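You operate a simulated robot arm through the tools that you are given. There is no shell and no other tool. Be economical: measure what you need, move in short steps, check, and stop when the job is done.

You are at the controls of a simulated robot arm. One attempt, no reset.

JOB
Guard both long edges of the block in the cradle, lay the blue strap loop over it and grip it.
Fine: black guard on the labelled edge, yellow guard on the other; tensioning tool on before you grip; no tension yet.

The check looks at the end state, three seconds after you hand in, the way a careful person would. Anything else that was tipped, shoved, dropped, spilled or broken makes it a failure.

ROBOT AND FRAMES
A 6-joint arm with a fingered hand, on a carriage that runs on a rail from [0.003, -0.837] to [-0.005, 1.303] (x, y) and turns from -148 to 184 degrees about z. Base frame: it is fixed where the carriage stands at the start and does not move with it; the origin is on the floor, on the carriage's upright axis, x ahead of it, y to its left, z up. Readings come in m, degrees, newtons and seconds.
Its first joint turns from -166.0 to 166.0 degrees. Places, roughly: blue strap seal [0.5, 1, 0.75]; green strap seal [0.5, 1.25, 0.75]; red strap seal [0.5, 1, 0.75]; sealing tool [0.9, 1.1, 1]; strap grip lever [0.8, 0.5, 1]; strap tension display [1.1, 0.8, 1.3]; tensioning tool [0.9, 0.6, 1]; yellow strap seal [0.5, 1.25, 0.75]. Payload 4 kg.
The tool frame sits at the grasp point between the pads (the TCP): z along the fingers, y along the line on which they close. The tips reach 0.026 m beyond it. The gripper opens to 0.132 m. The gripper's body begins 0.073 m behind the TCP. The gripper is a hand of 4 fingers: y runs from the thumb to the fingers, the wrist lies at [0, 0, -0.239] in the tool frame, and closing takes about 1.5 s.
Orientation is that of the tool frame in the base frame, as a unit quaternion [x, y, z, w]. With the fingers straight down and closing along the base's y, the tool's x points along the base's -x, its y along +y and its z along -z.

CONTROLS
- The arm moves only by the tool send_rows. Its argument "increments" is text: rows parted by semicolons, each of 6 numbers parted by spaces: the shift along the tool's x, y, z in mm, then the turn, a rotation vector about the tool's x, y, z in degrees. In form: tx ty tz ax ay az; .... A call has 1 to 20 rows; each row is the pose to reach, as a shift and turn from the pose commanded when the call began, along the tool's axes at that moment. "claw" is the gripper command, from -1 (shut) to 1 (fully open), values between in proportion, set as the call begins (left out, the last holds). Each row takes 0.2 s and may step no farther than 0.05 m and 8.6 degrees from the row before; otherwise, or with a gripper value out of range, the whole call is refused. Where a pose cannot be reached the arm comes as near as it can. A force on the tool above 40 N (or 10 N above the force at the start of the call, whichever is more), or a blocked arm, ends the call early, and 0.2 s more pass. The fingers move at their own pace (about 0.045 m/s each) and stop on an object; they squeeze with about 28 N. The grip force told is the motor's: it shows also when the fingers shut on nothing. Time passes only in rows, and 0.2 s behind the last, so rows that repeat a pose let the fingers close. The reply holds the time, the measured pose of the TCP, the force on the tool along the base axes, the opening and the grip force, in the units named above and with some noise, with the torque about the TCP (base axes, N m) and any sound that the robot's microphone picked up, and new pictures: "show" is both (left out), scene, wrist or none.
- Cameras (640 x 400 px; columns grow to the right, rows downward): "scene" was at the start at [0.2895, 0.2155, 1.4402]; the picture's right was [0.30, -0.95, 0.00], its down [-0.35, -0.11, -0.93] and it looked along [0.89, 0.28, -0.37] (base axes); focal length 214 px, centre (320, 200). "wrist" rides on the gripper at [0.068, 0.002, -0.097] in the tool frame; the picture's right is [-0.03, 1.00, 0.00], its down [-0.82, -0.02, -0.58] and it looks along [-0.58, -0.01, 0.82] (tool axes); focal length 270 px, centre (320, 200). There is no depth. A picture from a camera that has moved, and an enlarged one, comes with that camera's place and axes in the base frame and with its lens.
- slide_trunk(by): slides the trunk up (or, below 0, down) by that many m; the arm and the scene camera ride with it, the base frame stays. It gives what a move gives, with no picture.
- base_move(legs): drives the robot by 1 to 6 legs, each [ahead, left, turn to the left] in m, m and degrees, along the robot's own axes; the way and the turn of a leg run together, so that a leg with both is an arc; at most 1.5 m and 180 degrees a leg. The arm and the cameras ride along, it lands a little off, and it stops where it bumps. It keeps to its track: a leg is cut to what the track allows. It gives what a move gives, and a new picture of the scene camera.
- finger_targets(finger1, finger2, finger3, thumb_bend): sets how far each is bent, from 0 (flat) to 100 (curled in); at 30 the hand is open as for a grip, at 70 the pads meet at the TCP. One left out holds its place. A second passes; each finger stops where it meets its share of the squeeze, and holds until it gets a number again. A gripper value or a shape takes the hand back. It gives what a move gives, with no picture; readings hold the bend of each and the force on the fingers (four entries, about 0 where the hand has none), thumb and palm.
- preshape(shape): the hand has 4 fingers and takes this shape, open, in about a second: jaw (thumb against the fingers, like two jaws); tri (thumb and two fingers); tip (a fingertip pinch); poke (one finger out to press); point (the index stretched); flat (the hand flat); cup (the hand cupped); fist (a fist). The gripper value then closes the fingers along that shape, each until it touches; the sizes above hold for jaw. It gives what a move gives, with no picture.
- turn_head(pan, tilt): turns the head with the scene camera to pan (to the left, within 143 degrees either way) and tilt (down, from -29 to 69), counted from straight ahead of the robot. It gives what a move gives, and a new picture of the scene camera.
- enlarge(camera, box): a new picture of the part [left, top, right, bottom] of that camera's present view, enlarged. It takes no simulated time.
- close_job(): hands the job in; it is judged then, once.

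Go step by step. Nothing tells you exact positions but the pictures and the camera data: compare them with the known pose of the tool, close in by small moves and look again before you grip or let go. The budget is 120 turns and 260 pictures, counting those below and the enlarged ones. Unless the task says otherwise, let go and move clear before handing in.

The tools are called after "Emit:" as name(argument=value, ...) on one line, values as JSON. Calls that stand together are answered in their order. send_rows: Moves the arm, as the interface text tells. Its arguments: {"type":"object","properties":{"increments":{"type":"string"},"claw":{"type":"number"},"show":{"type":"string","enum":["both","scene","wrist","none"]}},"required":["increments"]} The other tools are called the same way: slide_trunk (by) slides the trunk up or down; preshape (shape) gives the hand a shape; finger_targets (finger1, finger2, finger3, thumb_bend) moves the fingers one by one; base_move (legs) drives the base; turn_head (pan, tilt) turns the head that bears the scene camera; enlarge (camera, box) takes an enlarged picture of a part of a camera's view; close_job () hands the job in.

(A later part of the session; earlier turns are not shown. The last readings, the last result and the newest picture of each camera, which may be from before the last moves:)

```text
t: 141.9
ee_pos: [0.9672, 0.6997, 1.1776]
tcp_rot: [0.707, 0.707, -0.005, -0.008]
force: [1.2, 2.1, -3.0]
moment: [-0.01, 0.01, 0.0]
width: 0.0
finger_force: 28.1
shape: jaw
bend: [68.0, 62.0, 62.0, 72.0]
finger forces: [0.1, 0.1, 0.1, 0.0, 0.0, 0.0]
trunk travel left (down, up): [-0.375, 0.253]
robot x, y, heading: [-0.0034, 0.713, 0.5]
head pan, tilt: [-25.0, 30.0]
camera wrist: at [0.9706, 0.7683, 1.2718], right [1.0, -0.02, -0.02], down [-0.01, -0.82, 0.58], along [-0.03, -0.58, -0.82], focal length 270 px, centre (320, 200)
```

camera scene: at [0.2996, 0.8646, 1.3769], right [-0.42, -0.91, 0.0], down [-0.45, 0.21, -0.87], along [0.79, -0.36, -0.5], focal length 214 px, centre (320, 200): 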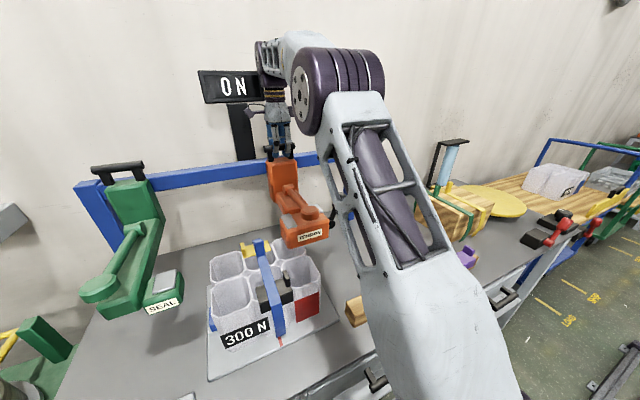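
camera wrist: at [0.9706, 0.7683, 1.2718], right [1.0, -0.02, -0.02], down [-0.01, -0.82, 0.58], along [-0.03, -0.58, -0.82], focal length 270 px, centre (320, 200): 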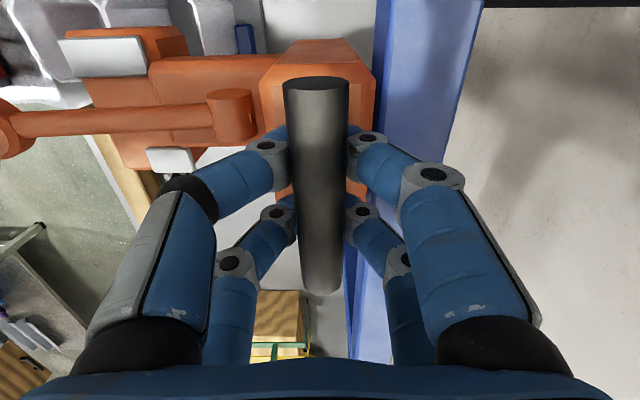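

Emit:
turn_head(pan=-5, tilt=35)

Emit:
enlarge(camera="scene", box=[290, 140, 430, 270])

Emit:
enlarge(camera="wrist", box=[0, 0, 280, 120])

```text
t: 142.7
ee_pos: [0.9673, 0.7007, 1.1768]
tcp_rot: [0.706, 0.708, -0.004, -0.007]
force: [1.8, 3.2, -2.7]
moment: [-0.01, -0.01, 0.03]
width: 0.0
finger_force: 27.7
shape: jaw
bend: [68.0, 62.0, 62.0, 72.0]
finger forces: [0.0, 0.0, 0.0, 0.0, 0.1, 0.0]
trunk travel left (down, up): [-0.375, 0.253]
robot x, y, heading: [-0.0018, 0.7139, 0.3]
head pan, tilt: [-5.0, 35.0]
camera scene: at [0.3052, 0.895, 1.3692], right [-0.08, -1.0, 0.0], down [-0.57, 0.05, -0.82], along [0.82, -0.07, -0.57], focal length 214 px, centre (320, 200)
```

scene: 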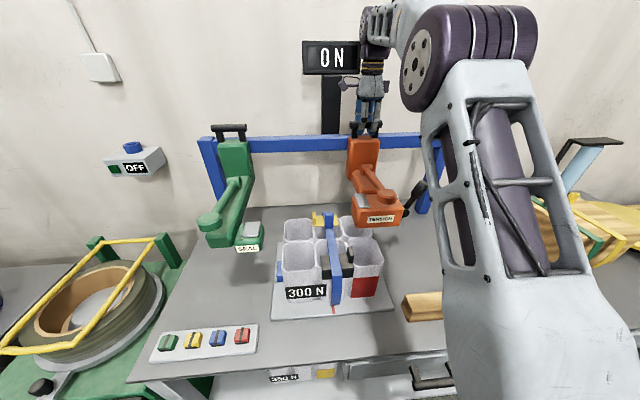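

```text
3.08 times, centred on (360, 205) of scene
camera zoom: at [0.3052, 0.895, 1.3692], right [-0.08, -1.0, 0.0], down [-0.57, 0.05, -0.82], along [0.82, -0.07, -0.57], focal length 660 px, centre (197, 185)
```

zoom: 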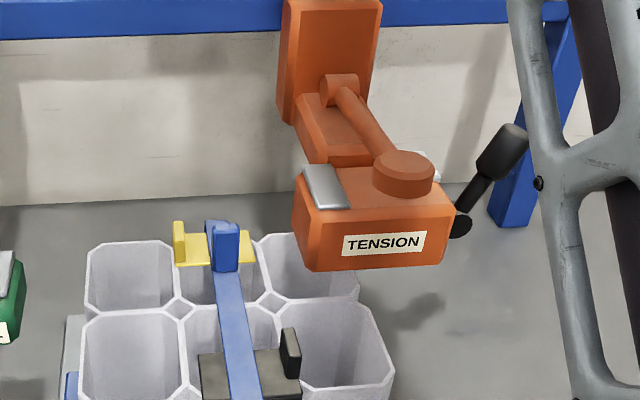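

```text
2.29 times, centred on (140, 60) of wrist
camera zoom: at [0.9706, 0.768, 1.2718], right [1.0, -0.02, -0.01], down [-0.01, -0.82, 0.58], along [-0.03, -0.58, -0.82], focal length 618 px, centre (731, 520)
```

zoom: 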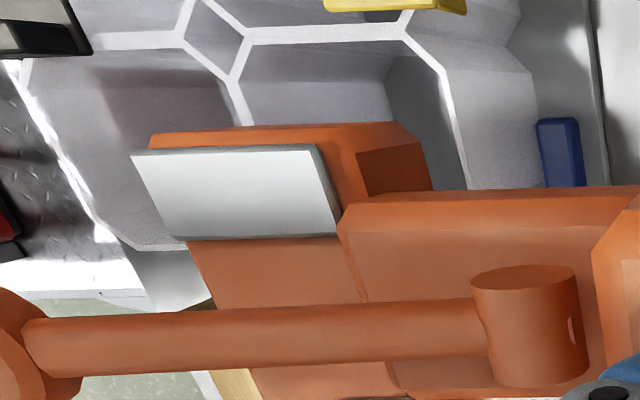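

The box moves freely over the block's near cells. I slide on in small steps until just short of the strap tab, watching force.

Emit:
send_rows(increments="10 0 0 0 0 0;20 0 0 0 0 0;30 0 0 0 0 0;40 0 0 0 0 0;50 0 0 0 0 0;58 0 0 0 0 0;58 0 0 0 0 0", show="scene")

Emit:
enlarge(camera="scene", box=[290, 140, 430, 270])

Emit:
enlarge(camera="wrist", box=[0, 0, 280, 120])

```text
t: 144.3
ee_pos: [0.967, 0.7579, 1.178]
tcp_rot: [0.706, 0.708, -0.004, -0.007]
force: [-2.5, -3.5, -6.2]
moment: [-0.08, -0.01, 0.04]
width: 0.0
finger_force: 28.1
shape: jaw
bend: [68.0, 62.0, 62.0, 72.0]
finger forces: [0.0, 0.1, 0.0, 0.0, 0.0, 0.0]
trunk travel left (down, up): [-0.375, 0.253]
robot x, y, heading: [-0.0024, 0.7148, 0.3]
head pan, tilt: [-5.0, 35.0]
camera scene: at [0.3053, 0.8948, 1.3692], right [-0.08, -1.0, 0.0], down [-0.57, 0.05, -0.82], along [0.82, -0.07, -0.57], focal length 214 px, centre (320, 200)
```

scene: 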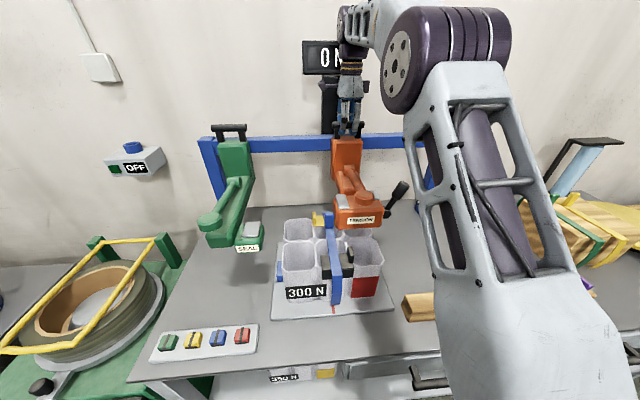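

```text
3.08 times, centred on (360, 205) of scene
camera zoom: at [0.3053, 0.8948, 1.3692], right [-0.08, -1.0, 0.0], down [-0.57, 0.05, -0.82], along [0.82, -0.07, -0.57], focal length 660 px, centre (197, 185)
```

zoom: 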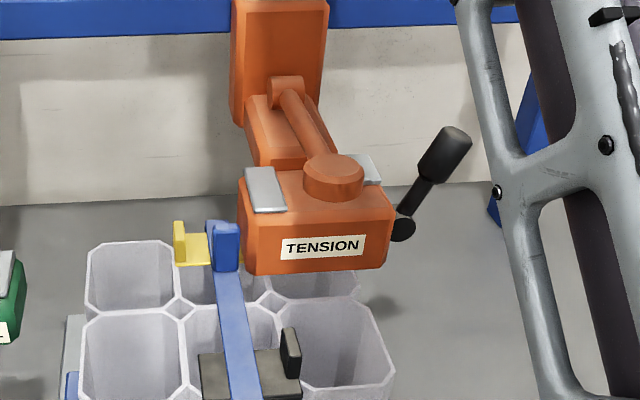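

```text
2.29 times, centred on (140, 60) of wrist
camera zoom: at [0.9707, 0.8254, 1.272], right [1.0, -0.02, -0.02], down [-0.01, -0.82, 0.58], along [-0.03, -0.58, -0.82], focal length 618 px, centre (731, 520)
```

zoom: 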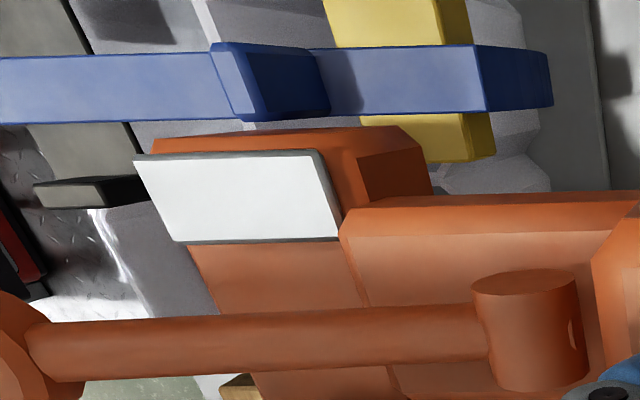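

Emit:
send_rows(increments="2 0 0 0 0 0;4 0 0 0 0 0;6 0 0 0 0 0;8 0 0 0 0 0;8 0 0 0 0 0", show="none")

Emit:
enlarge(camera="wrist", box=[0, 0, 280, 120])

Emit:
send_rows(increments="2 0 0 0 0 0;4 0 0 0 0 0;4 0 0 0 0 0", show="none")

Emit:
enlarge(camera="wrist", box=[0, 0, 280, 120])

```text
t: 145.5
ee_pos: [0.9675, 0.7654, 1.1777]
tcp_rot: [0.707, 0.707, -0.004, -0.008]
force: [0.1, -7.5, -6.0]
moment: [-0.16, 0.02, 0.05]
width: 0.0
finger_force: 27.8
shape: jaw
bend: [68.0, 62.0, 62.0, 72.0]
finger forces: [0.0, 0.1, 0.0, 0.1, 0.1, 0.0]
trunk travel left (down, up): [-0.375, 0.253]
robot x, y, heading: [-0.0022, 0.7156, 0.3]
head pan, tilt: [-5.0, 35.0]
```

```text
2.29 times, centred on (140, 60) of wrist
camera zoom: at [0.9705, 0.8338, 1.2717], right [1.0, -0.02, -0.01], down [-0.01, -0.82, 0.58], along [-0.03, -0.58, -0.82], focal length 618 px, centre (731, 520)
```

zoom: 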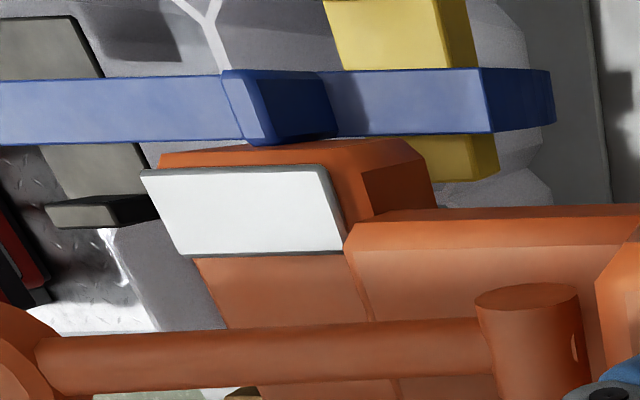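

```text
t: 146.3
ee_pos: [0.9659, 0.77, 1.1771]
tcp_rot: [0.707, 0.708, -0.004, -0.006]
force: [-1.0, -9.3, -8.0]
moment: [-0.18, -0.02, 0.06]
width: 0.0
finger_force: 28.3
shape: jaw
bend: [68.0, 62.0, 62.0, 72.0]
finger forces: [0.0, 0.1, 0.0, 0.1, 0.1, 0.0]
trunk travel left (down, up): [-0.375, 0.253]
robot x, y, heading: [-0.0002, 0.7134, 0.2]
head pan, tilt: [-5.0, 35.0]
```

```text
2.29 times, centred on (140, 60) of wrist
camera zoom: at [0.9707, 0.8374, 1.2719], right [1.0, -0.02, -0.02], down [-0.01, -0.82, 0.58], along [-0.03, -0.58, -0.82], focal length 618 px, centre (731, 520)
```

zoom: 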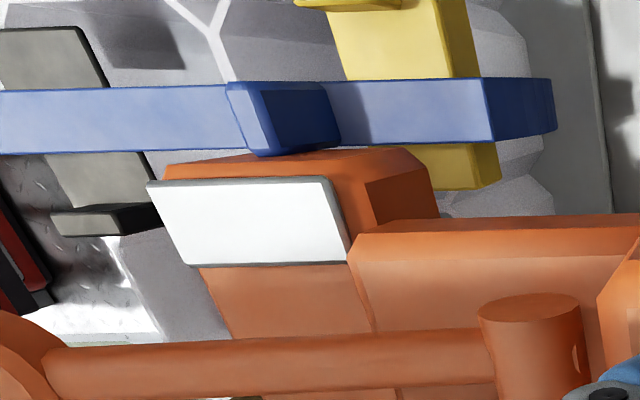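

Emit:
enlarge(camera="scene", box=[290, 140, 430, 270])

Emit:
enlarge(camera="scene", box=[310, 60, 400, 150])

```text
3.08 times, centred on (360, 205) of scene
camera zoom: at [0.3054, 0.8945, 1.3692], right [-0.08, -1.0, 0.0], down [-0.57, 0.05, -0.82], along [0.82, -0.07, -0.57], focal length 660 px, centre (197, 185)
```

zoom: 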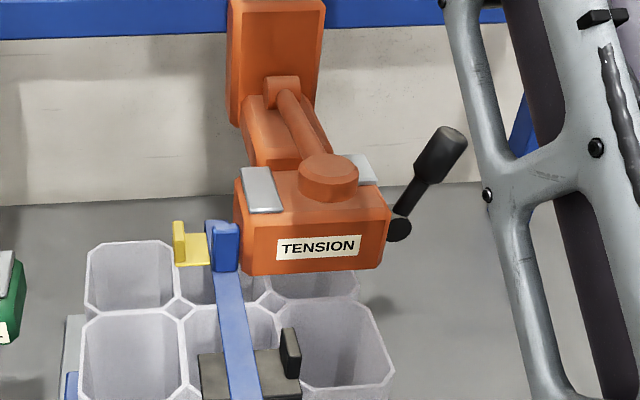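

```text
4.44 times, centred on (355, 105) of scene
camera zoom: at [0.3054, 0.8945, 1.3692], right [-0.08, -1.0, 0.0], down [-0.57, 0.05, -0.82], along [0.82, -0.07, -0.57], focal length 953 px, centre (164, 622)
```

zoom: 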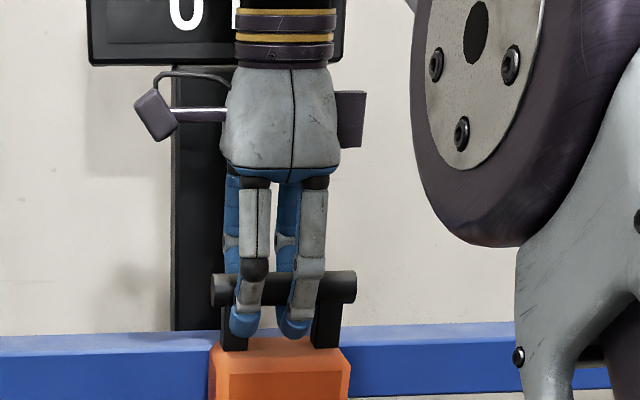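

The tool has stopped beside the strap tab. To tell whether that is a rail stop or contact with the tab, I zoom in tightly.

Emit:
enlarge(camera="wrist", box=[60, 20, 200, 110])

Emit:
send_rows(increments="-5 0 0 0 0 0;-10 0 0 0 0 0;-15 0 0 0 0 0;-20 0 0 0 0 0;-20 0 0 0 0 0", show="none")

Emit:
enlarge(camera="wrist", box=[60, 0, 200, 90])

Emit:
enlarge(camera="scene", box=[290, 140, 430, 270])

```text
4.44 times, centred on (130, 65) of wrist
camera zoom: at [0.9707, 0.8374, 1.2719], right [1.0, -0.02, -0.02], down [-0.01, -0.82, 0.58], along [-0.03, -0.58, -0.82], focal length 1201 px, centre (1164, 800)
```

zoom: 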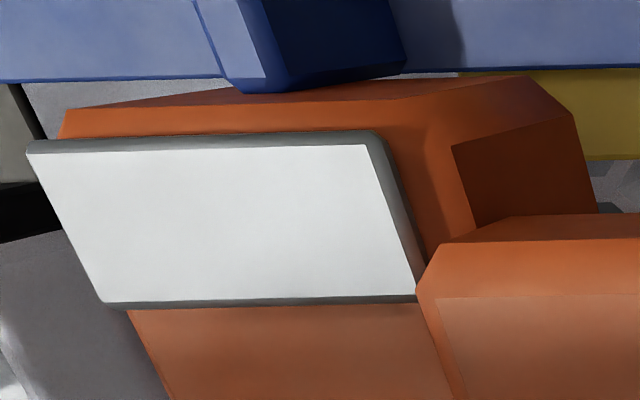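

```text
t: 147.5
ee_pos: [0.9664, 0.7506, 1.1776]
tcp_rot: [0.707, 0.707, -0.005, -0.006]
force: [0.5, 4.9, -7.6]
moment: [-0.14, -0.02, 0.04]
width: 0.0
finger_force: 28.5
shape: jaw
bend: [68.0, 62.0, 62.0, 72.0]
finger forces: [0.0, 0.0, 0.0, 0.0, 0.0, 0.0]
trunk travel left (down, up): [-0.375, 0.253]
robot x, y, heading: [-0.0039, 0.7151, 0.3]
head pan, tilt: [-5.0, 35.0]
```

```text
4.44 times, centred on (130, 45) of wrist
camera zoom: at [0.9705, 0.8184, 1.2719], right [1.0, -0.02, -0.01], down [-0.01, -0.82, 0.58], along [-0.03, -0.58, -0.82], focal length 1201 px, centre (1164, 889)
```

zoom: 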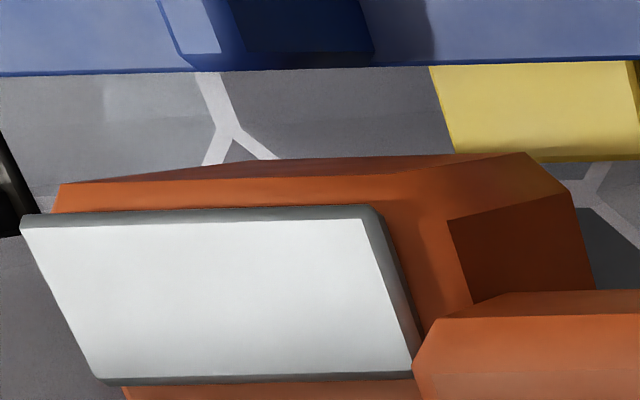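

```text
3.08 times, centred on (360, 205) of scene
camera zoom: at [0.3054, 0.8952, 1.3691], right [-0.08, -1.0, 0.0], down [-0.57, 0.05, -0.82], along [0.82, -0.07, -0.57], focal length 660 px, centre (197, 185)
```

zoom: 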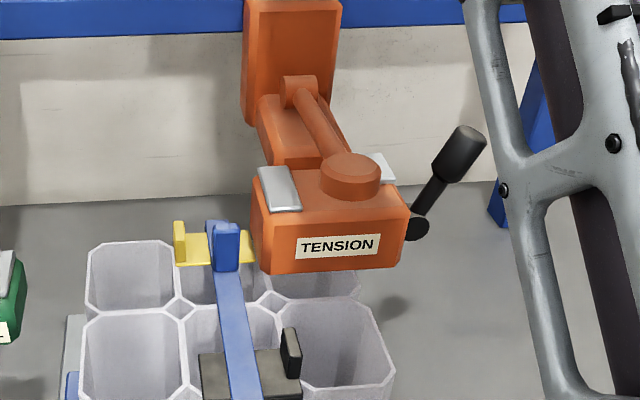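

The tab and box face do meet. I need a low side view of the box underside versus the strap, so I release the handle, retreat high, and lower the trunk for the camera.

Emit:
send_rows(increments="0 0 0 0 0 0;0 0 0 0 0 0;0 0 0 0 0 0;0 0 0 0 0 0;0 0 -40 0 0 0;0 0 -80 0 0 0;0 -30 -110 0 0 0;0 -75 -130 0 0 0;0 -120 -150 0 0 0;0 -165 -180 0 0 0;0 -210 -210 0 0 0;0 -255 -240 0 0 0;0 -300 -250 0 0 0;-40 -330 -250 0 0 0;-85 -350 -250 0 0 0;-130 -360 -250 0 0 0;-150 -370 -250 0 0 0", claw=0.1, show="none")

Emit:
slide_trunk(by=-0.37)

Emit:
turn_head(pan=-8, tilt=5)

Emit:
enlarge(camera="scene", box=[240, 130, 440, 290])

```text
refused: row 10 steps farther than a row can; nothing moved
```

```text
t: 148.2
ee_pos: [0.9691, 0.748, 1.1659]
tcp_rot: [0.707, 0.708, 0.003, 0.0]
force: [-3.1, 0.2, 15.8]
moment: [-0.29, 0.04, -0.03]
width: 0.0
finger_force: 27.5
shape: jaw
bend: [68.0, 65.0, 66.0, 72.0]
finger forces: [0.1, 0.0, 0.0, 0.0, 0.1, 0.0]
trunk travel left (down, up): [-0.354, 0.274]
robot x, y, heading: [-0.0065, 0.7129, 0.3]
head pan, tilt: [-5.0, 35.0]
stopped: the force on the tool passed its limit (the readings are from after the stop); the commanded pose is now the measured one
```

```text
t: 149.2
ee_pos: [0.9683, 0.7487, 1.1667]
tcp_rot: [0.707, 0.708, 0.002, 0.001]
force: [4.3, 0.7, 29.2]
moment: [-0.56, -0.09, 0.11]
width: 0.0001
finger_force: 28.1
shape: jaw
bend: [68.0, 66.0, 66.0, 72.0]
finger forces: [0.0, 0.1, 0.1, 0.1, 0.0, 0.0]
trunk travel left (down, up): [-0.354, 0.274]
robot x, y, heading: [-0.0007, 0.712, 0.2]
head pan, tilt: [-8.0, 5.0]
camera scene: at [0.314, 0.8896, 1.3968], right [-0.14, -0.99, 0.0], down [-0.09, 0.01, -1.0], along [0.99, -0.14, -0.09], focal length 214 px, centre (320, 200)
```

scene: 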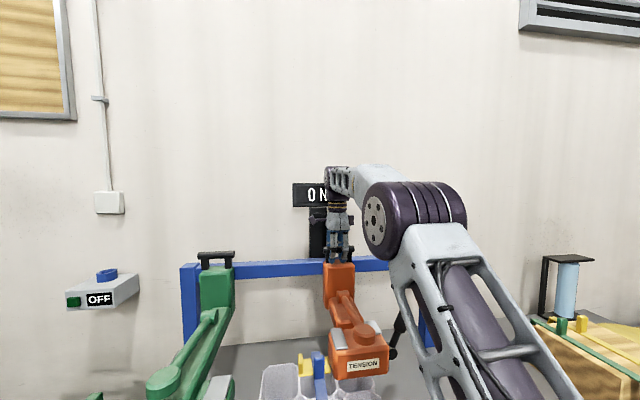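

```text
2.50 times, centred on (340, 210) of scene
camera zoom: at [0.314, 0.8896, 1.3968], right [-0.14, -0.99, 0.0], down [-0.09, 0.01, -1.0], along [0.99, -0.14, -0.09], focal length 536 px, centre (270, 175)
```

zoom: 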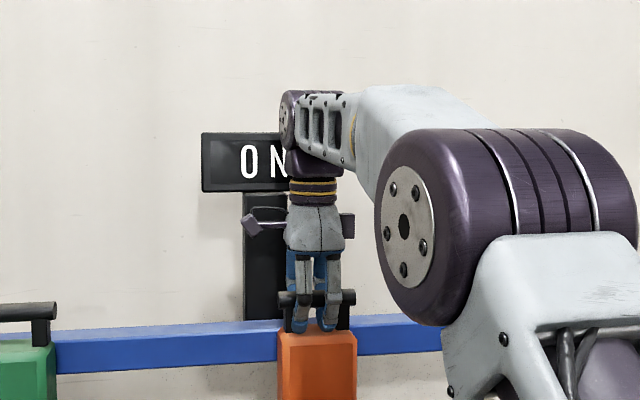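

Row limit error caused the trunk to press down slightly on the tool (stopped safely by force). I now release and retreat properly.

Emit:
send_rows(increments="0 0 -4 0 0 0;0 0 -4 0 0 0;0 0 -4 0 0 0;0 0 -4 0 0 0;0 0 -40 0 0 0;0 0 -80 0 0 0;0 -30 -110 0 0 0;0 -70 -130 0 0 0;0 -110 -150 0 0 0;0 -150 -175 0 0 0;0 -190 -200 0 0 0;0 -230 -225 0 0 0;0 -270 -250 0 0 0;-40 -290 -250 0 0 0;-80 -310 -250 0 0 0;-120 -330 -250 0 0 0;-160 -350 -250 0 0 0", claw=0.1, show="scene")

```text
t: 152.8
ee_pos: [0.6183, 0.5887, 1.4158]
tcp_rot: [0.707, 0.708, 0.001, 0.0]
force: [-1.0, -0.7, -1.0]
moment: [0.01, 0.04, 0.02]
width: 0.0723
finger_force: 0.0
shape: jaw
bend: [72.0, 72.0, 72.0, 70.0]
finger forces: [0.1, 0.0, 0.1, 0.0, 0.0, 0.0]
trunk travel left (down, up): [-0.354, 0.274]
robot x, y, heading: [-0.0024, 0.711, 0.1]
head pan, tilt: [-8.0, 5.0]
camera scene: at [0.3152, 0.8899, 1.3965], right [-0.14, -0.99, 0.0], down [-0.09, 0.01, -1.0], along [0.99, -0.14, -0.09], focal length 214 px, centre (320, 200)
```

scene: 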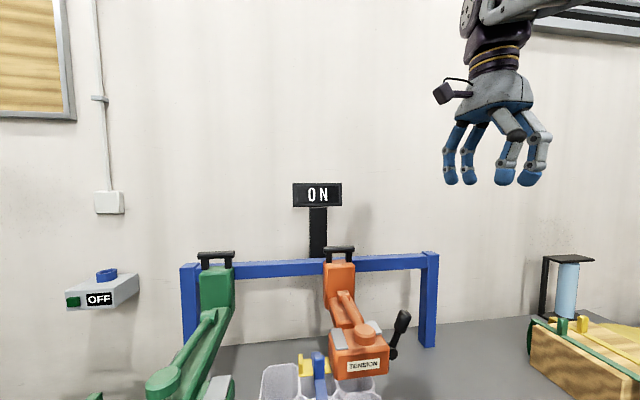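

Emit:
slide_trunk(by=-0.34)

Emit:
turn_head(pan=-5, tilt=12)

Emit:
enlarge(camera="scene", box=[260, 130, 420, 260])

```text
t: 156.1
ee_pos: [0.6178, 0.5873, 1.0736]
tcp_rot: [0.706, 0.708, 0.001, 0.001]
force: [-0.2, 1.1, -0.1]
moment: [-0.01, 0.0, -0.04]
width: 0.0723
finger_force: 0.1
shape: jaw
bend: [72.0, 72.0, 72.0, 70.0]
finger forces: [0.0, 0.1, 0.0, 0.0, 0.1, 0.0]
trunk travel left (down, up): [-0.014, 0.614]
robot x, y, heading: [-0.0034, 0.7103, 0.1]
head pan, tilt: [-8.0, 5.0]
```

```text
t: 156.8
ee_pos: [0.6184, 0.5872, 1.0744]
tcp_rot: [0.707, 0.708, 0.001, 0.0]
force: [0.6, -0.2, 1.4]
moment: [-0.02, -0.01, -0.01]
width: 0.0721
finger_force: 0.1
shape: jaw
bend: [72.0, 72.0, 72.0, 70.0]
finger forces: [0.0, 0.0, 0.0, 0.1, 0.1, 0.0]
trunk travel left (down, up): [-0.014, 0.614]
robot x, y, heading: [-0.0018, 0.7104, 0.2]
head pan, tilt: [-5.0, 12.0]
camera scene: at [0.2964, 0.8942, 1.0458], right [-0.08, -1.0, 0.0], down [-0.21, 0.02, -0.98], along [0.97, -0.08, -0.21], focal length 214 px, centre (320, 200)
```

scene: 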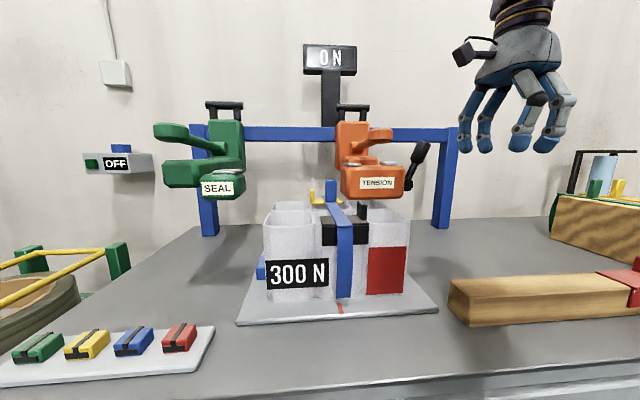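

```text
3.08 times, centred on (340, 195) of scene
camera zoom: at [0.2964, 0.8942, 1.0458], right [-0.08, -1.0, 0.0], down [-0.21, 0.02, -0.98], along [0.97, -0.08, -0.21], focal length 660 px, centre (258, 215)
```

zoom: 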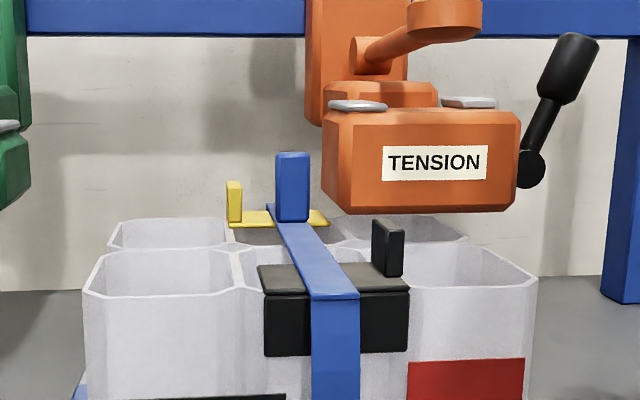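

Now the geometry is clear: the box bottom (z≈0.953) clears guards and strap, and stops sideways against the strap's tab, whose x matches the tool – that is the working position. I zoom on the black grip lever to understand its pivot.

Emit:
enlarge(camera="scene", box=[380, 130, 440, 200])

Emit:
enlarge(camera="wrist", box=[200, 0, 440, 160])

```text
5.71 times, centred on (410, 165) of scene
camera zoom: at [0.2964, 0.8942, 1.0458], right [-0.08, -1.0, 0.0], down [-0.21, 0.02, -0.98], along [0.97, -0.08, -0.21], focal length 1226 px, centre (-194, 400)
```

zoom: 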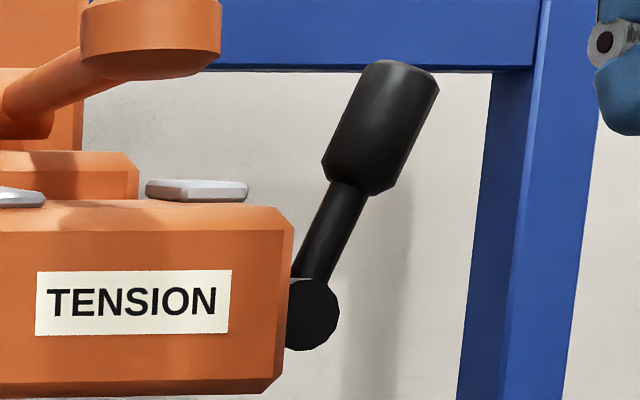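

```text
2.50 times, centred on (320, 80) of wrist
camera zoom: at [0.6203, 0.6557, 1.1685], right [1.0, -0.02, 0.0], down [-0.02, -0.82, 0.58], along [-0.01, -0.58, -0.82], focal length 676 px, centre (320, 500)
```

zoom: 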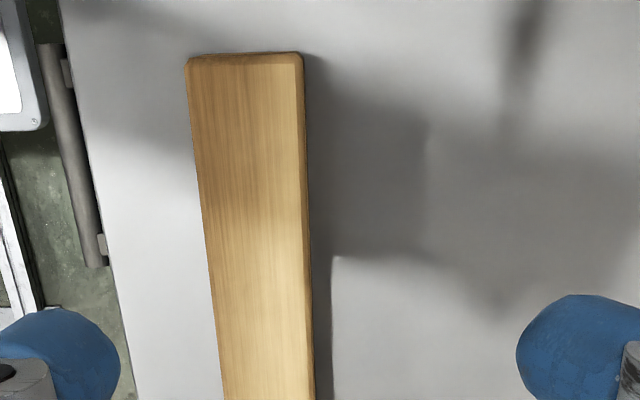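

The lever pivots about x at about (0.785, 0.641, 0.973), leaning outward. First I re-grip the handle and slide the tool fully home.

Emit:
slide_trunk(by=0.36)

Emit:
send_rows(increments="40 10 20 0 0 0;80 30 50 0 0 0;120 60 80 0 0 0;155 95 100 0 0 0;155 140 120 0 0 0;155 185 140 0 0 0;155 230 160 0 0 0;155 275 175 0 0 0;155 320 175 0 0 0;155 350 175 0 0 0;155 350 175 0 0 0", claw=0.1, show="wrist")

```text
t: 160.3
ee_pos: [0.6174, 0.5875, 1.4341]
tcp_rot: [0.707, 0.707, 0.0, 0.0]
force: [0.1, -0.1, 0.9]
moment: [0.01, 0.02, 0.01]
width: 0.0722
finger_force: 0.2
shape: jaw
bend: [72.0, 72.0, 72.0, 70.0]
finger forces: [0.1, 0.0, 0.1, 0.0, 0.0, 0.1]
trunk travel left (down, up): [-0.374, 0.254]
robot x, y, heading: [-0.0011, 0.7119, 0.2]
head pan, tilt: [-5.0, 12.0]
```

```text
refused: row 2 steps farther than a row can; nothing moved
```

Emit:
send_rows(increments="30 10 20 0 0 0;60 30 40 0 0 0;90 55 60 0 0 0;120 85 80 0 0 0;145 120 100 0 0 0;155 160 120 0 0 0;155 200 140 0 0 0;155 240 160 0 0 0;155 280 175 0 0 0;155 320 175 0 0 0;155 350 175 0 0 0;155 350 175 0 0 0", claw=0.1, show="wrist")

Emit:
turn_head(pan=-5, tilt=35)

```text
t: 162.9
ee_pos: [0.9571, 0.7428, 1.2597]
tcp_rot: [0.707, 0.707, 0.001, -0.001]
force: [0.2, -0.2, -0.2]
moment: [0.01, -0.02, -0.01]
width: 0.0724
finger_force: 0.0
shape: jaw
bend: [72.0, 72.0, 72.0, 70.0]
finger forces: [0.1, 0.0, 0.1, 0.0, 0.0, 0.0]
out of reach, approached as far as the arm can: row 11, 12
trunk travel left (down, up): [-0.374, 0.254]
robot x, y, heading: [-0.0046, 0.7152, 0.0]
head pan, tilt: [-5.0, 12.0]
camera wrist: at [0.9591, 0.8115, 1.3538], right [1.0, -0.02, 0.0], down [-0.02, -0.82, 0.58], along [-0.01, -0.58, -0.82], focal length 270 px, centre (320, 200)
```

wrist: 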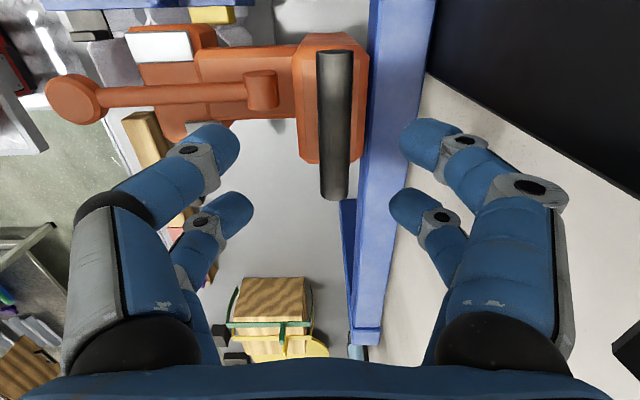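

```text
t: 163.8
ee_pos: [0.9575, 0.7434, 1.2592]
tcp_rot: [0.706, 0.708, 0.001, 0.0]
force: [0.3, 0.6, -0.9]
moment: [-0.02, 0.0, 0.04]
width: 0.0723
finger_force: 0.1
shape: jaw
bend: [72.0, 72.0, 72.0, 70.0]
finger forces: [0.0, 0.0, 0.1, 0.1, 0.0, 0.0]
trunk travel left (down, up): [-0.374, 0.254]
robot x, y, heading: [-0.0028, 0.7159, 0.3]
head pan, tilt: [-5.0, 35.0]
camera scene: at [0.3056, 0.8947, 1.3682], right [-0.08, -1.0, 0.0], down [-0.57, 0.05, -0.82], along [0.82, -0.07, -0.57], focal length 214 px, centre (320, 200)
```

scene: 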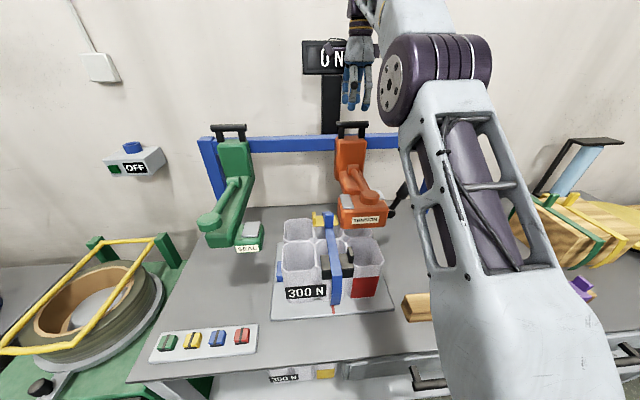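

Emit:
send_rows(increments="-1 4 30 0 0 0;-1 9 60 0 0 0;-1 9 75 0 0 0;-1 9 80 0 0 0;-1 9 80 0 0 0", show="none")

Emit:
send_rows(increments="0 0 0 0 0 0;0 0 0 0 0 0;0 0 0 0 0 0;0 0 0 0 0 0;0 0 0 0 0 0;0 0 0 0 0 0;0 0 0 0 0 0", claw=-1, show="wrist")

```text
t: 165.0
ee_pos: [0.9661, 0.7417, 1.1792]
tcp_rot: [0.707, 0.708, 0.001, 0.0]
force: [0.1, -0.8, 0.5]
moment: [-0.03, 0.0, 0.01]
width: 0.0721
finger_force: 0.1
shape: jaw
bend: [72.0, 72.0, 72.0, 70.0]
finger forces: [0.1, 0.0, 0.0, 0.1, 0.0, 0.0]
trunk travel left (down, up): [-0.374, 0.254]
robot x, y, heading: [-0.0013, 0.711, 0.4]
head pan, tilt: [-5.0, 35.0]
```

```text
t: 166.6
ee_pos: [0.9677, 0.7431, 1.1783]
tcp_rot: [0.706, 0.708, 0.0, -0.001]
force: [-2.0, -0.2, -6.0]
moment: [-0.11, -0.04, 0.01]
width: 0.0002
finger_force: 27.9
shape: jaw
bend: [68.0, 62.0, 62.0, 71.0]
finger forces: [0.0, 0.0, 0.0, 0.0, 0.0, 0.0]
trunk travel left (down, up): [-0.374, 0.254]
robot x, y, heading: [-0.0053, 0.7113, 0.1]
head pan, tilt: [-5.0, 35.0]
camera wrist: at [0.9685, 0.8108, 1.2726], right [1.0, -0.02, 0.0], down [-0.02, -0.82, 0.58], along [-0.01, -0.58, -0.82], focal length 270 px, centre (320, 200)
```

wrist: 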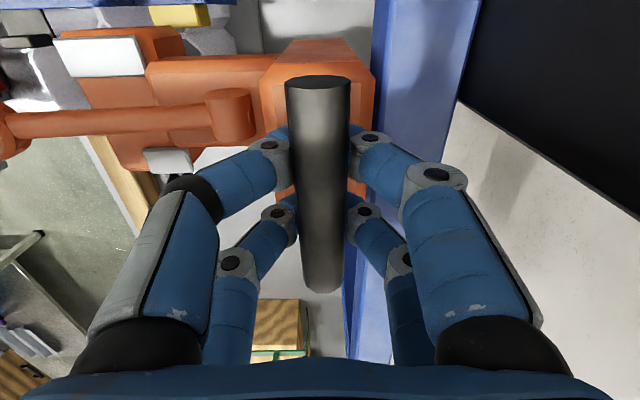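

Emit:
send_rows(increments="4 0 0 0 0 0;8 0 0 0 0 0;12 0 0 0 0 0;15 0 0 0 0 0;15 0 0 0 0 0", show="none")

Emit:
enlarge(camera="scene", box=[310, 190, 400, 250])

Emit:
send_rows(increments="3 0 0 0 0 0;6 0 0 0 0 0;6 0 0 0 0 0", show="none")

Emit:
enlarge(camera="scene", box=[310, 190, 400, 250])

Emit:
send_rows(increments="3 0 0 0 0 0;6 0 0 0 0 0;6 0 0 0 0 0", show="none")

Emit:
enlarge(camera="scene", box=[310, 190, 400, 250])

```text
t: 167.8
ee_pos: [0.9662, 0.7582, 1.1791]
tcp_rot: [0.707, 0.707, 0.0, 0.0]
force: [-6.0, -5.8, -11.9]
moment: [-0.2, 0.0, 0.14]
width: 0.0
finger_force: 28.1
shape: jaw
bend: [68.0, 62.0, 62.0, 71.0]
finger forces: [0.0, 0.1, 0.0, 0.1, 0.0, 0.0]
trunk travel left (down, up): [-0.374, 0.254]
robot x, y, heading: [-0.0012, 0.7149, 0.2]
head pan, tilt: [-5.0, 35.0]
```

```text
6.67 times, centred on (355, 220) of scene
camera zoom: at [0.3057, 0.8945, 1.3681], right [-0.08, -1.0, 0.0], down [-0.57, 0.05, -0.82], along [0.82, -0.07, -0.57], focal length 1430 px, centre (87, 67)
```

zoom: 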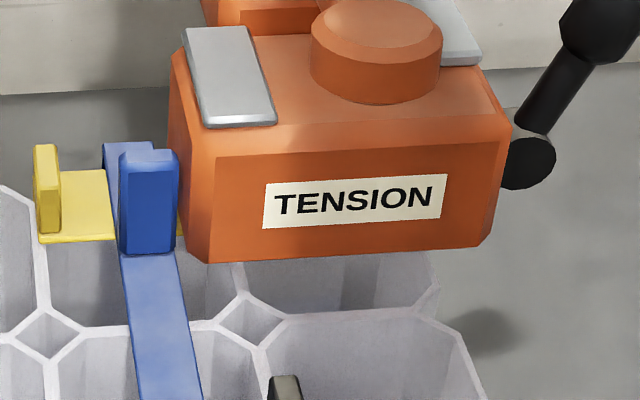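

```text
t: 168.6
ee_pos: [0.9677, 0.7616, 1.1786]
tcp_rot: [0.708, 0.706, 0.001, -0.002]
force: [-6.3, -17.5, -13.9]
moment: [-0.31, 0.0, 0.15]
width: 0.0
finger_force: 28.5
shape: jaw
bend: [68.0, 62.0, 62.0, 71.0]
finger forces: [0.1, 0.0, 0.1, 0.0, 0.0, 0.0]
trunk travel left (down, up): [-0.374, 0.254]
robot x, y, heading: [-0.0042, 0.7141, -0.0]
head pan, tilt: [-5.0, 35.0]
```

```text
6.67 times, centred on (355, 220) of scene
camera zoom: at [0.306, 0.8936, 1.3682], right [-0.08, -1.0, 0.0], down [-0.57, 0.05, -0.82], along [0.82, -0.07, -0.57], focal length 1430 px, centre (87, 67)
```

zoom: 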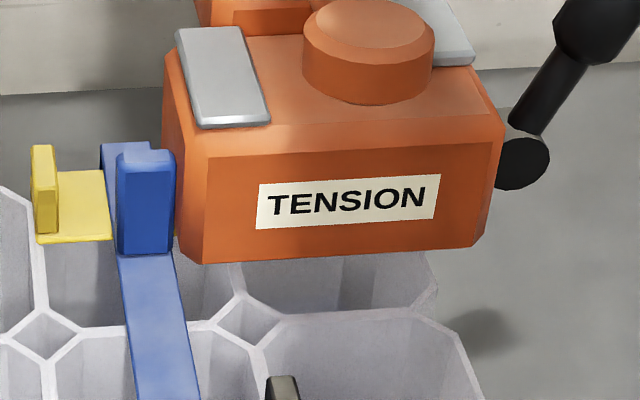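

```text
t: 169.4
ee_pos: [0.9673, 0.7699, 1.1783]
tcp_rot: [0.707, 0.707, 0.0, -0.001]
force: [-6.7, -19.0, -14.3]
moment: [-0.37, -0.03, 0.16]
width: 0.0
finger_force: 28.0
shape: jaw
bend: [68.0, 62.0, 62.0, 71.0]
finger forces: [0.0, 0.0, 0.0, 0.0, 0.2, 0.1]
trunk travel left (down, up): [-0.374, 0.254]
robot x, y, heading: [-0.0053, 0.7113, 0.2]
head pan, tilt: [-5.0, 35.0]
```

```text
6.67 times, centred on (355, 220) of scene
camera zoom: at [0.3059, 0.8939, 1.3682], right [-0.08, -1.0, 0.0], down [-0.57, 0.05, -0.82], along [0.82, -0.07, -0.57], focal length 1430 px, centre (87, 67)
```

zoom: 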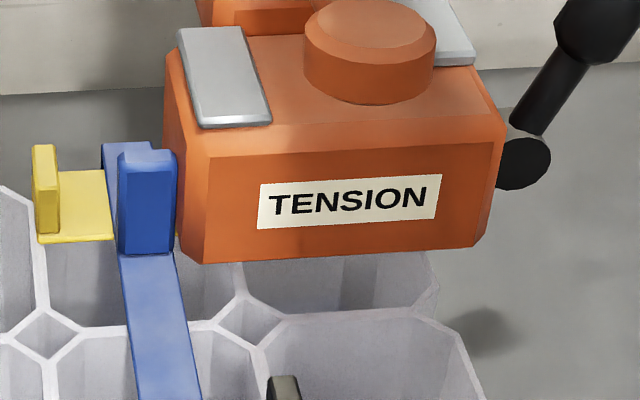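

A 19 N push moves neither tool nor strap: the tool is at its rail stop beside the strap tab – it is "on". I release the handle and bring the closed fingers above the grip lever knob, to press it straight down (so the tool isn't dragged back along the rail).

Emit:
send_rows(increments="-2 0 0 0 0 0;-2 0 0 0 0 0;-2 0 0 0 0 0;-2 0 0 0 0 0;-2 0 -40 0 0 0;-2 0 -80 0 0 0;-20 -30 -90 0 0 0;-50 -65 -90 0 0 0;-80 -100 -90 0 0 0;-110 -135 -90 0 0 0;-140 -165 -90 0 0 0;-170 -180 -90 0 0 0;-170 -180 -60 0 0 0;-170 -180 -30 0 0 0;-170 -180 -30 0 0 0", claw=0.1, show="wrist")

Emit:
enlarge(camera="scene", box=[310, 140, 440, 250])

```text
t: 172.6
ee_pos: [0.7859, 0.5989, 1.2072]
tcp_rot: [0.706, 0.708, 0.001, 0.001]
force: [-0.3, -0.3, -0.1]
moment: [-0.02, 0.01, -0.01]
width: 0.0724
finger_force: 0.0
shape: jaw
bend: [72.0, 72.0, 72.0, 70.0]
finger forces: [0.1, 0.0, 0.0, 0.0, 0.0, 0.0]
out of reach, approached as far as the arm can: row 6
trunk travel left (down, up): [-0.374, 0.254]
robot x, y, heading: [-0.0017, 0.7136, 0.2]
head pan, tilt: [-5.0, 35.0]
camera wrist: at [0.7869, 0.6664, 1.3023], right [1.0, -0.02, 0.0], down [-0.02, -0.82, 0.58], along [-0.01, -0.58, -0.82], focal length 270 px, centre (320, 200)
```

wrist: 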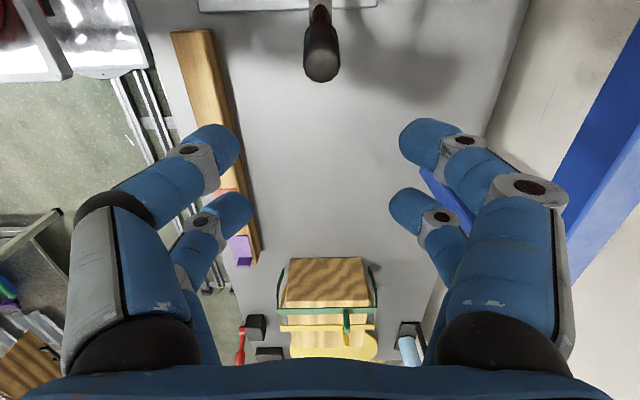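

```text
3.64 times, centred on (375, 195) of scene
camera zoom: at [0.3055, 0.8947, 1.3682], right [-0.08, -1.0, 0.0], down [-0.57, 0.05, -0.82], along [0.82, -0.07, -0.57], focal length 780 px, centre (120, 218)
```

zoom: 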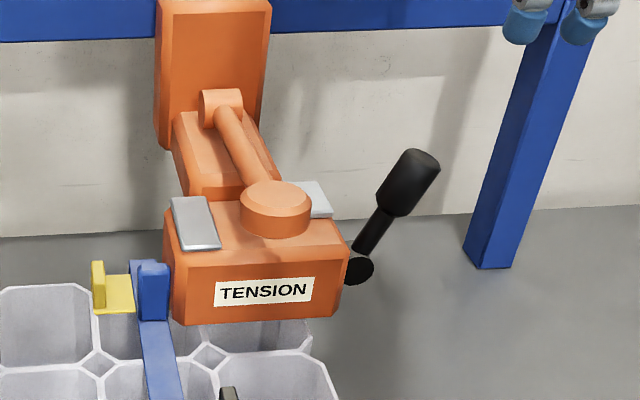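

I'll pinch the knob between the front/back finger pair (pinch axis parallel to the lever's pivot axis) and carry it round its arc. Moving to the knob.

Emit:
send_rows(increments="9 1 35 0 0 0;18 1 70 0 0 0;18 1 105 0 0 0;18 1 135 0 0 0;18 1 150 0 0 0;18 1 150 0 0 0", claw=-0.1, show="wrist")

Emit:
enlarge(camera="scene", box=[310, 140, 440, 250])

```text
t: 174.0
ee_pos: [0.7897, 0.6174, 1.0602]
tcp_rot: [0.707, 0.707, 0.001, -0.001]
force: [0.2, -0.1, 0.3]
moment: [-0.01, -0.03, 0.03]
width: 0.0598
finger_force: 0.1
shape: jaw
bend: [73.0, 73.0, 73.0, 70.0]
finger forces: [0.0, 0.1, 0.0, 0.0, 0.1, 0.0]
trunk travel left (down, up): [-0.374, 0.254]
robot x, y, heading: [-0.0007, 0.7136, 0.2]
head pan, tilt: [-5.0, 35.0]
camera wrist: at [0.7911, 0.6846, 1.1545], right [1.0, -0.02, 0.0], down [-0.02, -0.82, 0.58], along [-0.01, -0.58, -0.82], focal length 270 px, centre (320, 200)
```

wrist: 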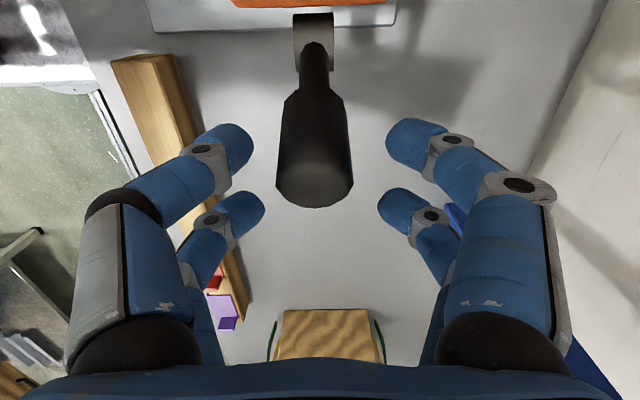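

```text
3.64 times, centred on (375, 195) of scene
camera zoom: at [0.3055, 0.8947, 1.3682], right [-0.08, -1.0, 0.0], down [-0.57, 0.05, -0.82], along [0.82, -0.07, -0.57], focal length 780 px, centre (120, 218)
```

zoom: 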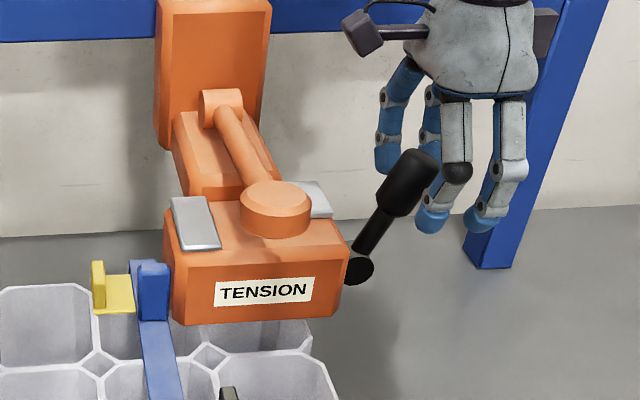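

Emit:
send_rows(increments="0 0 4 0 0 0;0 0 6 0 0 0;0 0 6 0 0 0;0 0 6 0 0 0;0 0 6 0 0 0;0 0 6 0 0 0", claw=-1, show="wrist")

Emit:
enlarge(camera="scene", box=[310, 140, 440, 250])

```text
t: 175.4
ee_pos: [0.7887, 0.6187, 1.0527]
tcp_rot: [0.707, 0.707, 0.001, -0.001]
force: [-0.5, -0.8, -2.2]
moment: [-0.05, 0.0, -0.02]
width: 0.0101
finger_force: 28.1
shape: jaw
bend: [73.0, 61.0, 61.0, 70.0]
finger forces: [23.9, 0.0, 0.0, 0.0, 24.3, 0.0]
trunk travel left (down, up): [-0.374, 0.254]
robot x, y, heading: [-0.0014, 0.713, 0.2]
head pan, tilt: [-5.0, 35.0]
camera wrist: at [0.7908, 0.6858, 1.1473], right [1.0, -0.02, 0.0], down [-0.02, -0.82, 0.58], along [-0.01, -0.58, -0.82], focal length 270 px, centre (320, 200)
```

wrist: 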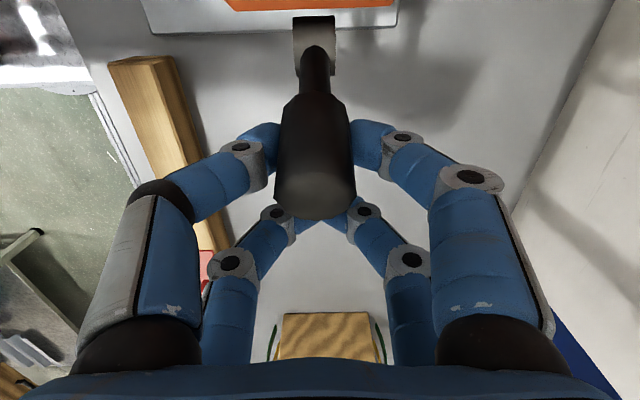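

```text
3.64 times, centred on (375, 195) of scene
camera zoom: at [0.3056, 0.8947, 1.3682], right [-0.08, -1.0, 0.0], down [-0.57, 0.05, -0.82], along [0.82, -0.07, -0.57], focal length 780 px, centre (120, 218)
```

zoom: 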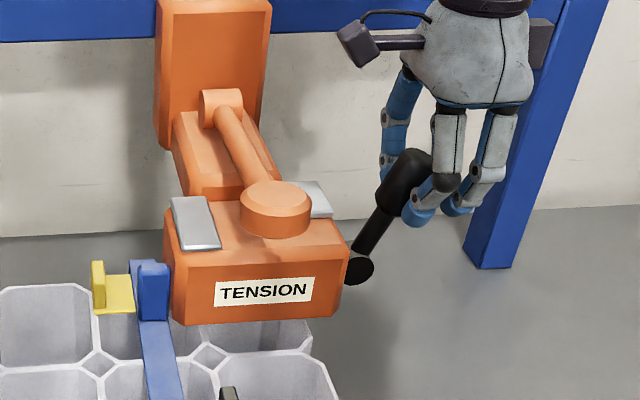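

Gripped. I swing it outward/down along its arc in small steps.

Emit:
send_rows(increments="-4 0 1 0 0 0;-8 0 2.5 0 0 0;-12.8 0 4.5 0 0 0;-18 0 7.5 0 0 0;-24.9 0 11.5 0 0 0;-24.9 0 11.5 0 0 0", show="none")

Emit:
enlarge(camera="scene", box=[310, 140, 440, 250])

```text
t: 176.8
ee_pos: [0.7897, 0.5925, 1.0406]
tcp_rot: [0.707, 0.707, 0.001, 0.0]
force: [0.2, 0.4, 0.0]
moment: [0.02, 0.0, 0.01]
width: 0.0056
finger_force: 27.7
shape: jaw
bend: [76.0, 61.0, 61.0, 74.0]
finger forces: [0.0, 0.0, 0.1, 0.0, 0.0, 0.0]
trunk travel left (down, up): [-0.374, 0.254]
robot x, y, heading: [0.0013, 0.7137, 0.1]
head pan, tilt: [-5.0, 35.0]
```

```text
3.64 times, centred on (375, 195) of scene
camera zoom: at [0.3055, 0.8947, 1.3682], right [-0.08, -1.0, 0.0], down [-0.57, 0.05, -0.82], along [0.82, -0.07, -0.57], focal length 780 px, centre (120, 218)
```

zoom: 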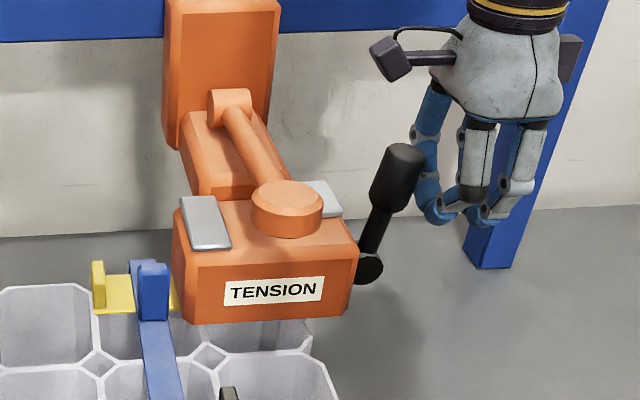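

The fingers slipped off, the tool slid back about 9 mm and the lever now stands more upright. I back away and look at the lever state.

Emit:
send_rows(increments="0 0 0 0 0 0;0 0 -30 0 0 0;-20 0 -70 0 0 0;-20 0 -110 0 0 0", claw=0, show="wrist")

Emit:
enlarge(camera="scene", box=[310, 140, 440, 250])

```text
t: 177.8
ee_pos: [0.7877, 0.5728, 1.1503]
tcp_rot: [0.708, 0.707, 0.001, 0.001]
force: [-0.4, 0.3, -0.4]
moment: [0.01, 0.0, 0.0]
width: 0.0653
finger_force: 0.0
shape: jaw
bend: [73.0, 73.0, 73.0, 70.0]
finger forces: [0.0, 0.1, 0.0, 0.1, 0.1, 0.1]
trunk travel left (down, up): [-0.374, 0.254]
robot x, y, heading: [-0.0009, 0.7156, 0.2]
head pan, tilt: [-5.0, 35.0]
camera wrist: at [0.7895, 0.6399, 1.2455], right [1.0, -0.02, 0.0], down [-0.02, -0.82, 0.58], along [-0.01, -0.58, -0.82], focal length 270 px, centre (320, 200)
```

wrist: 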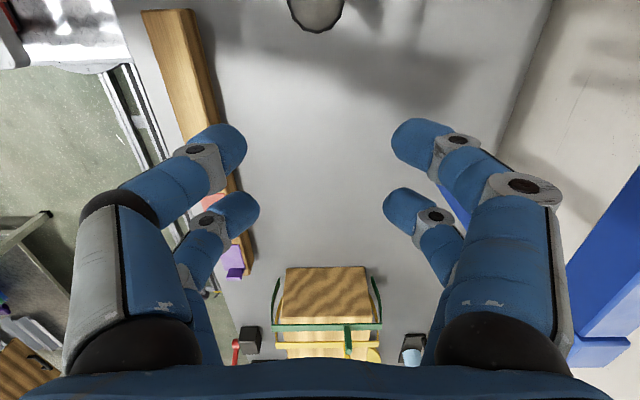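

```text
3.64 times, centred on (375, 195) of scene
camera zoom: at [0.3057, 0.8947, 1.3681], right [-0.08, -1.0, 0.0], down [-0.57, 0.05, -0.82], along [0.82, -0.07, -0.57], focal length 780 px, centre (120, 218)
```

zoom: 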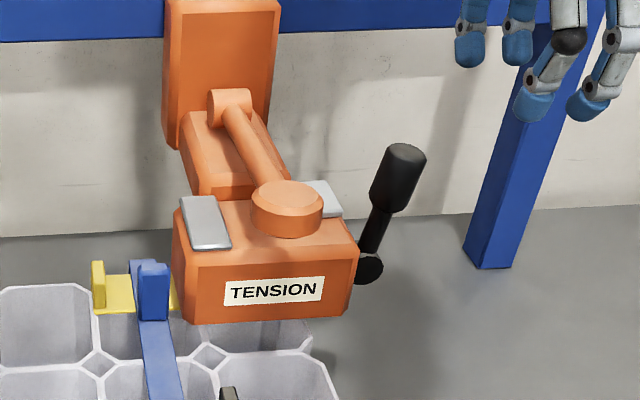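

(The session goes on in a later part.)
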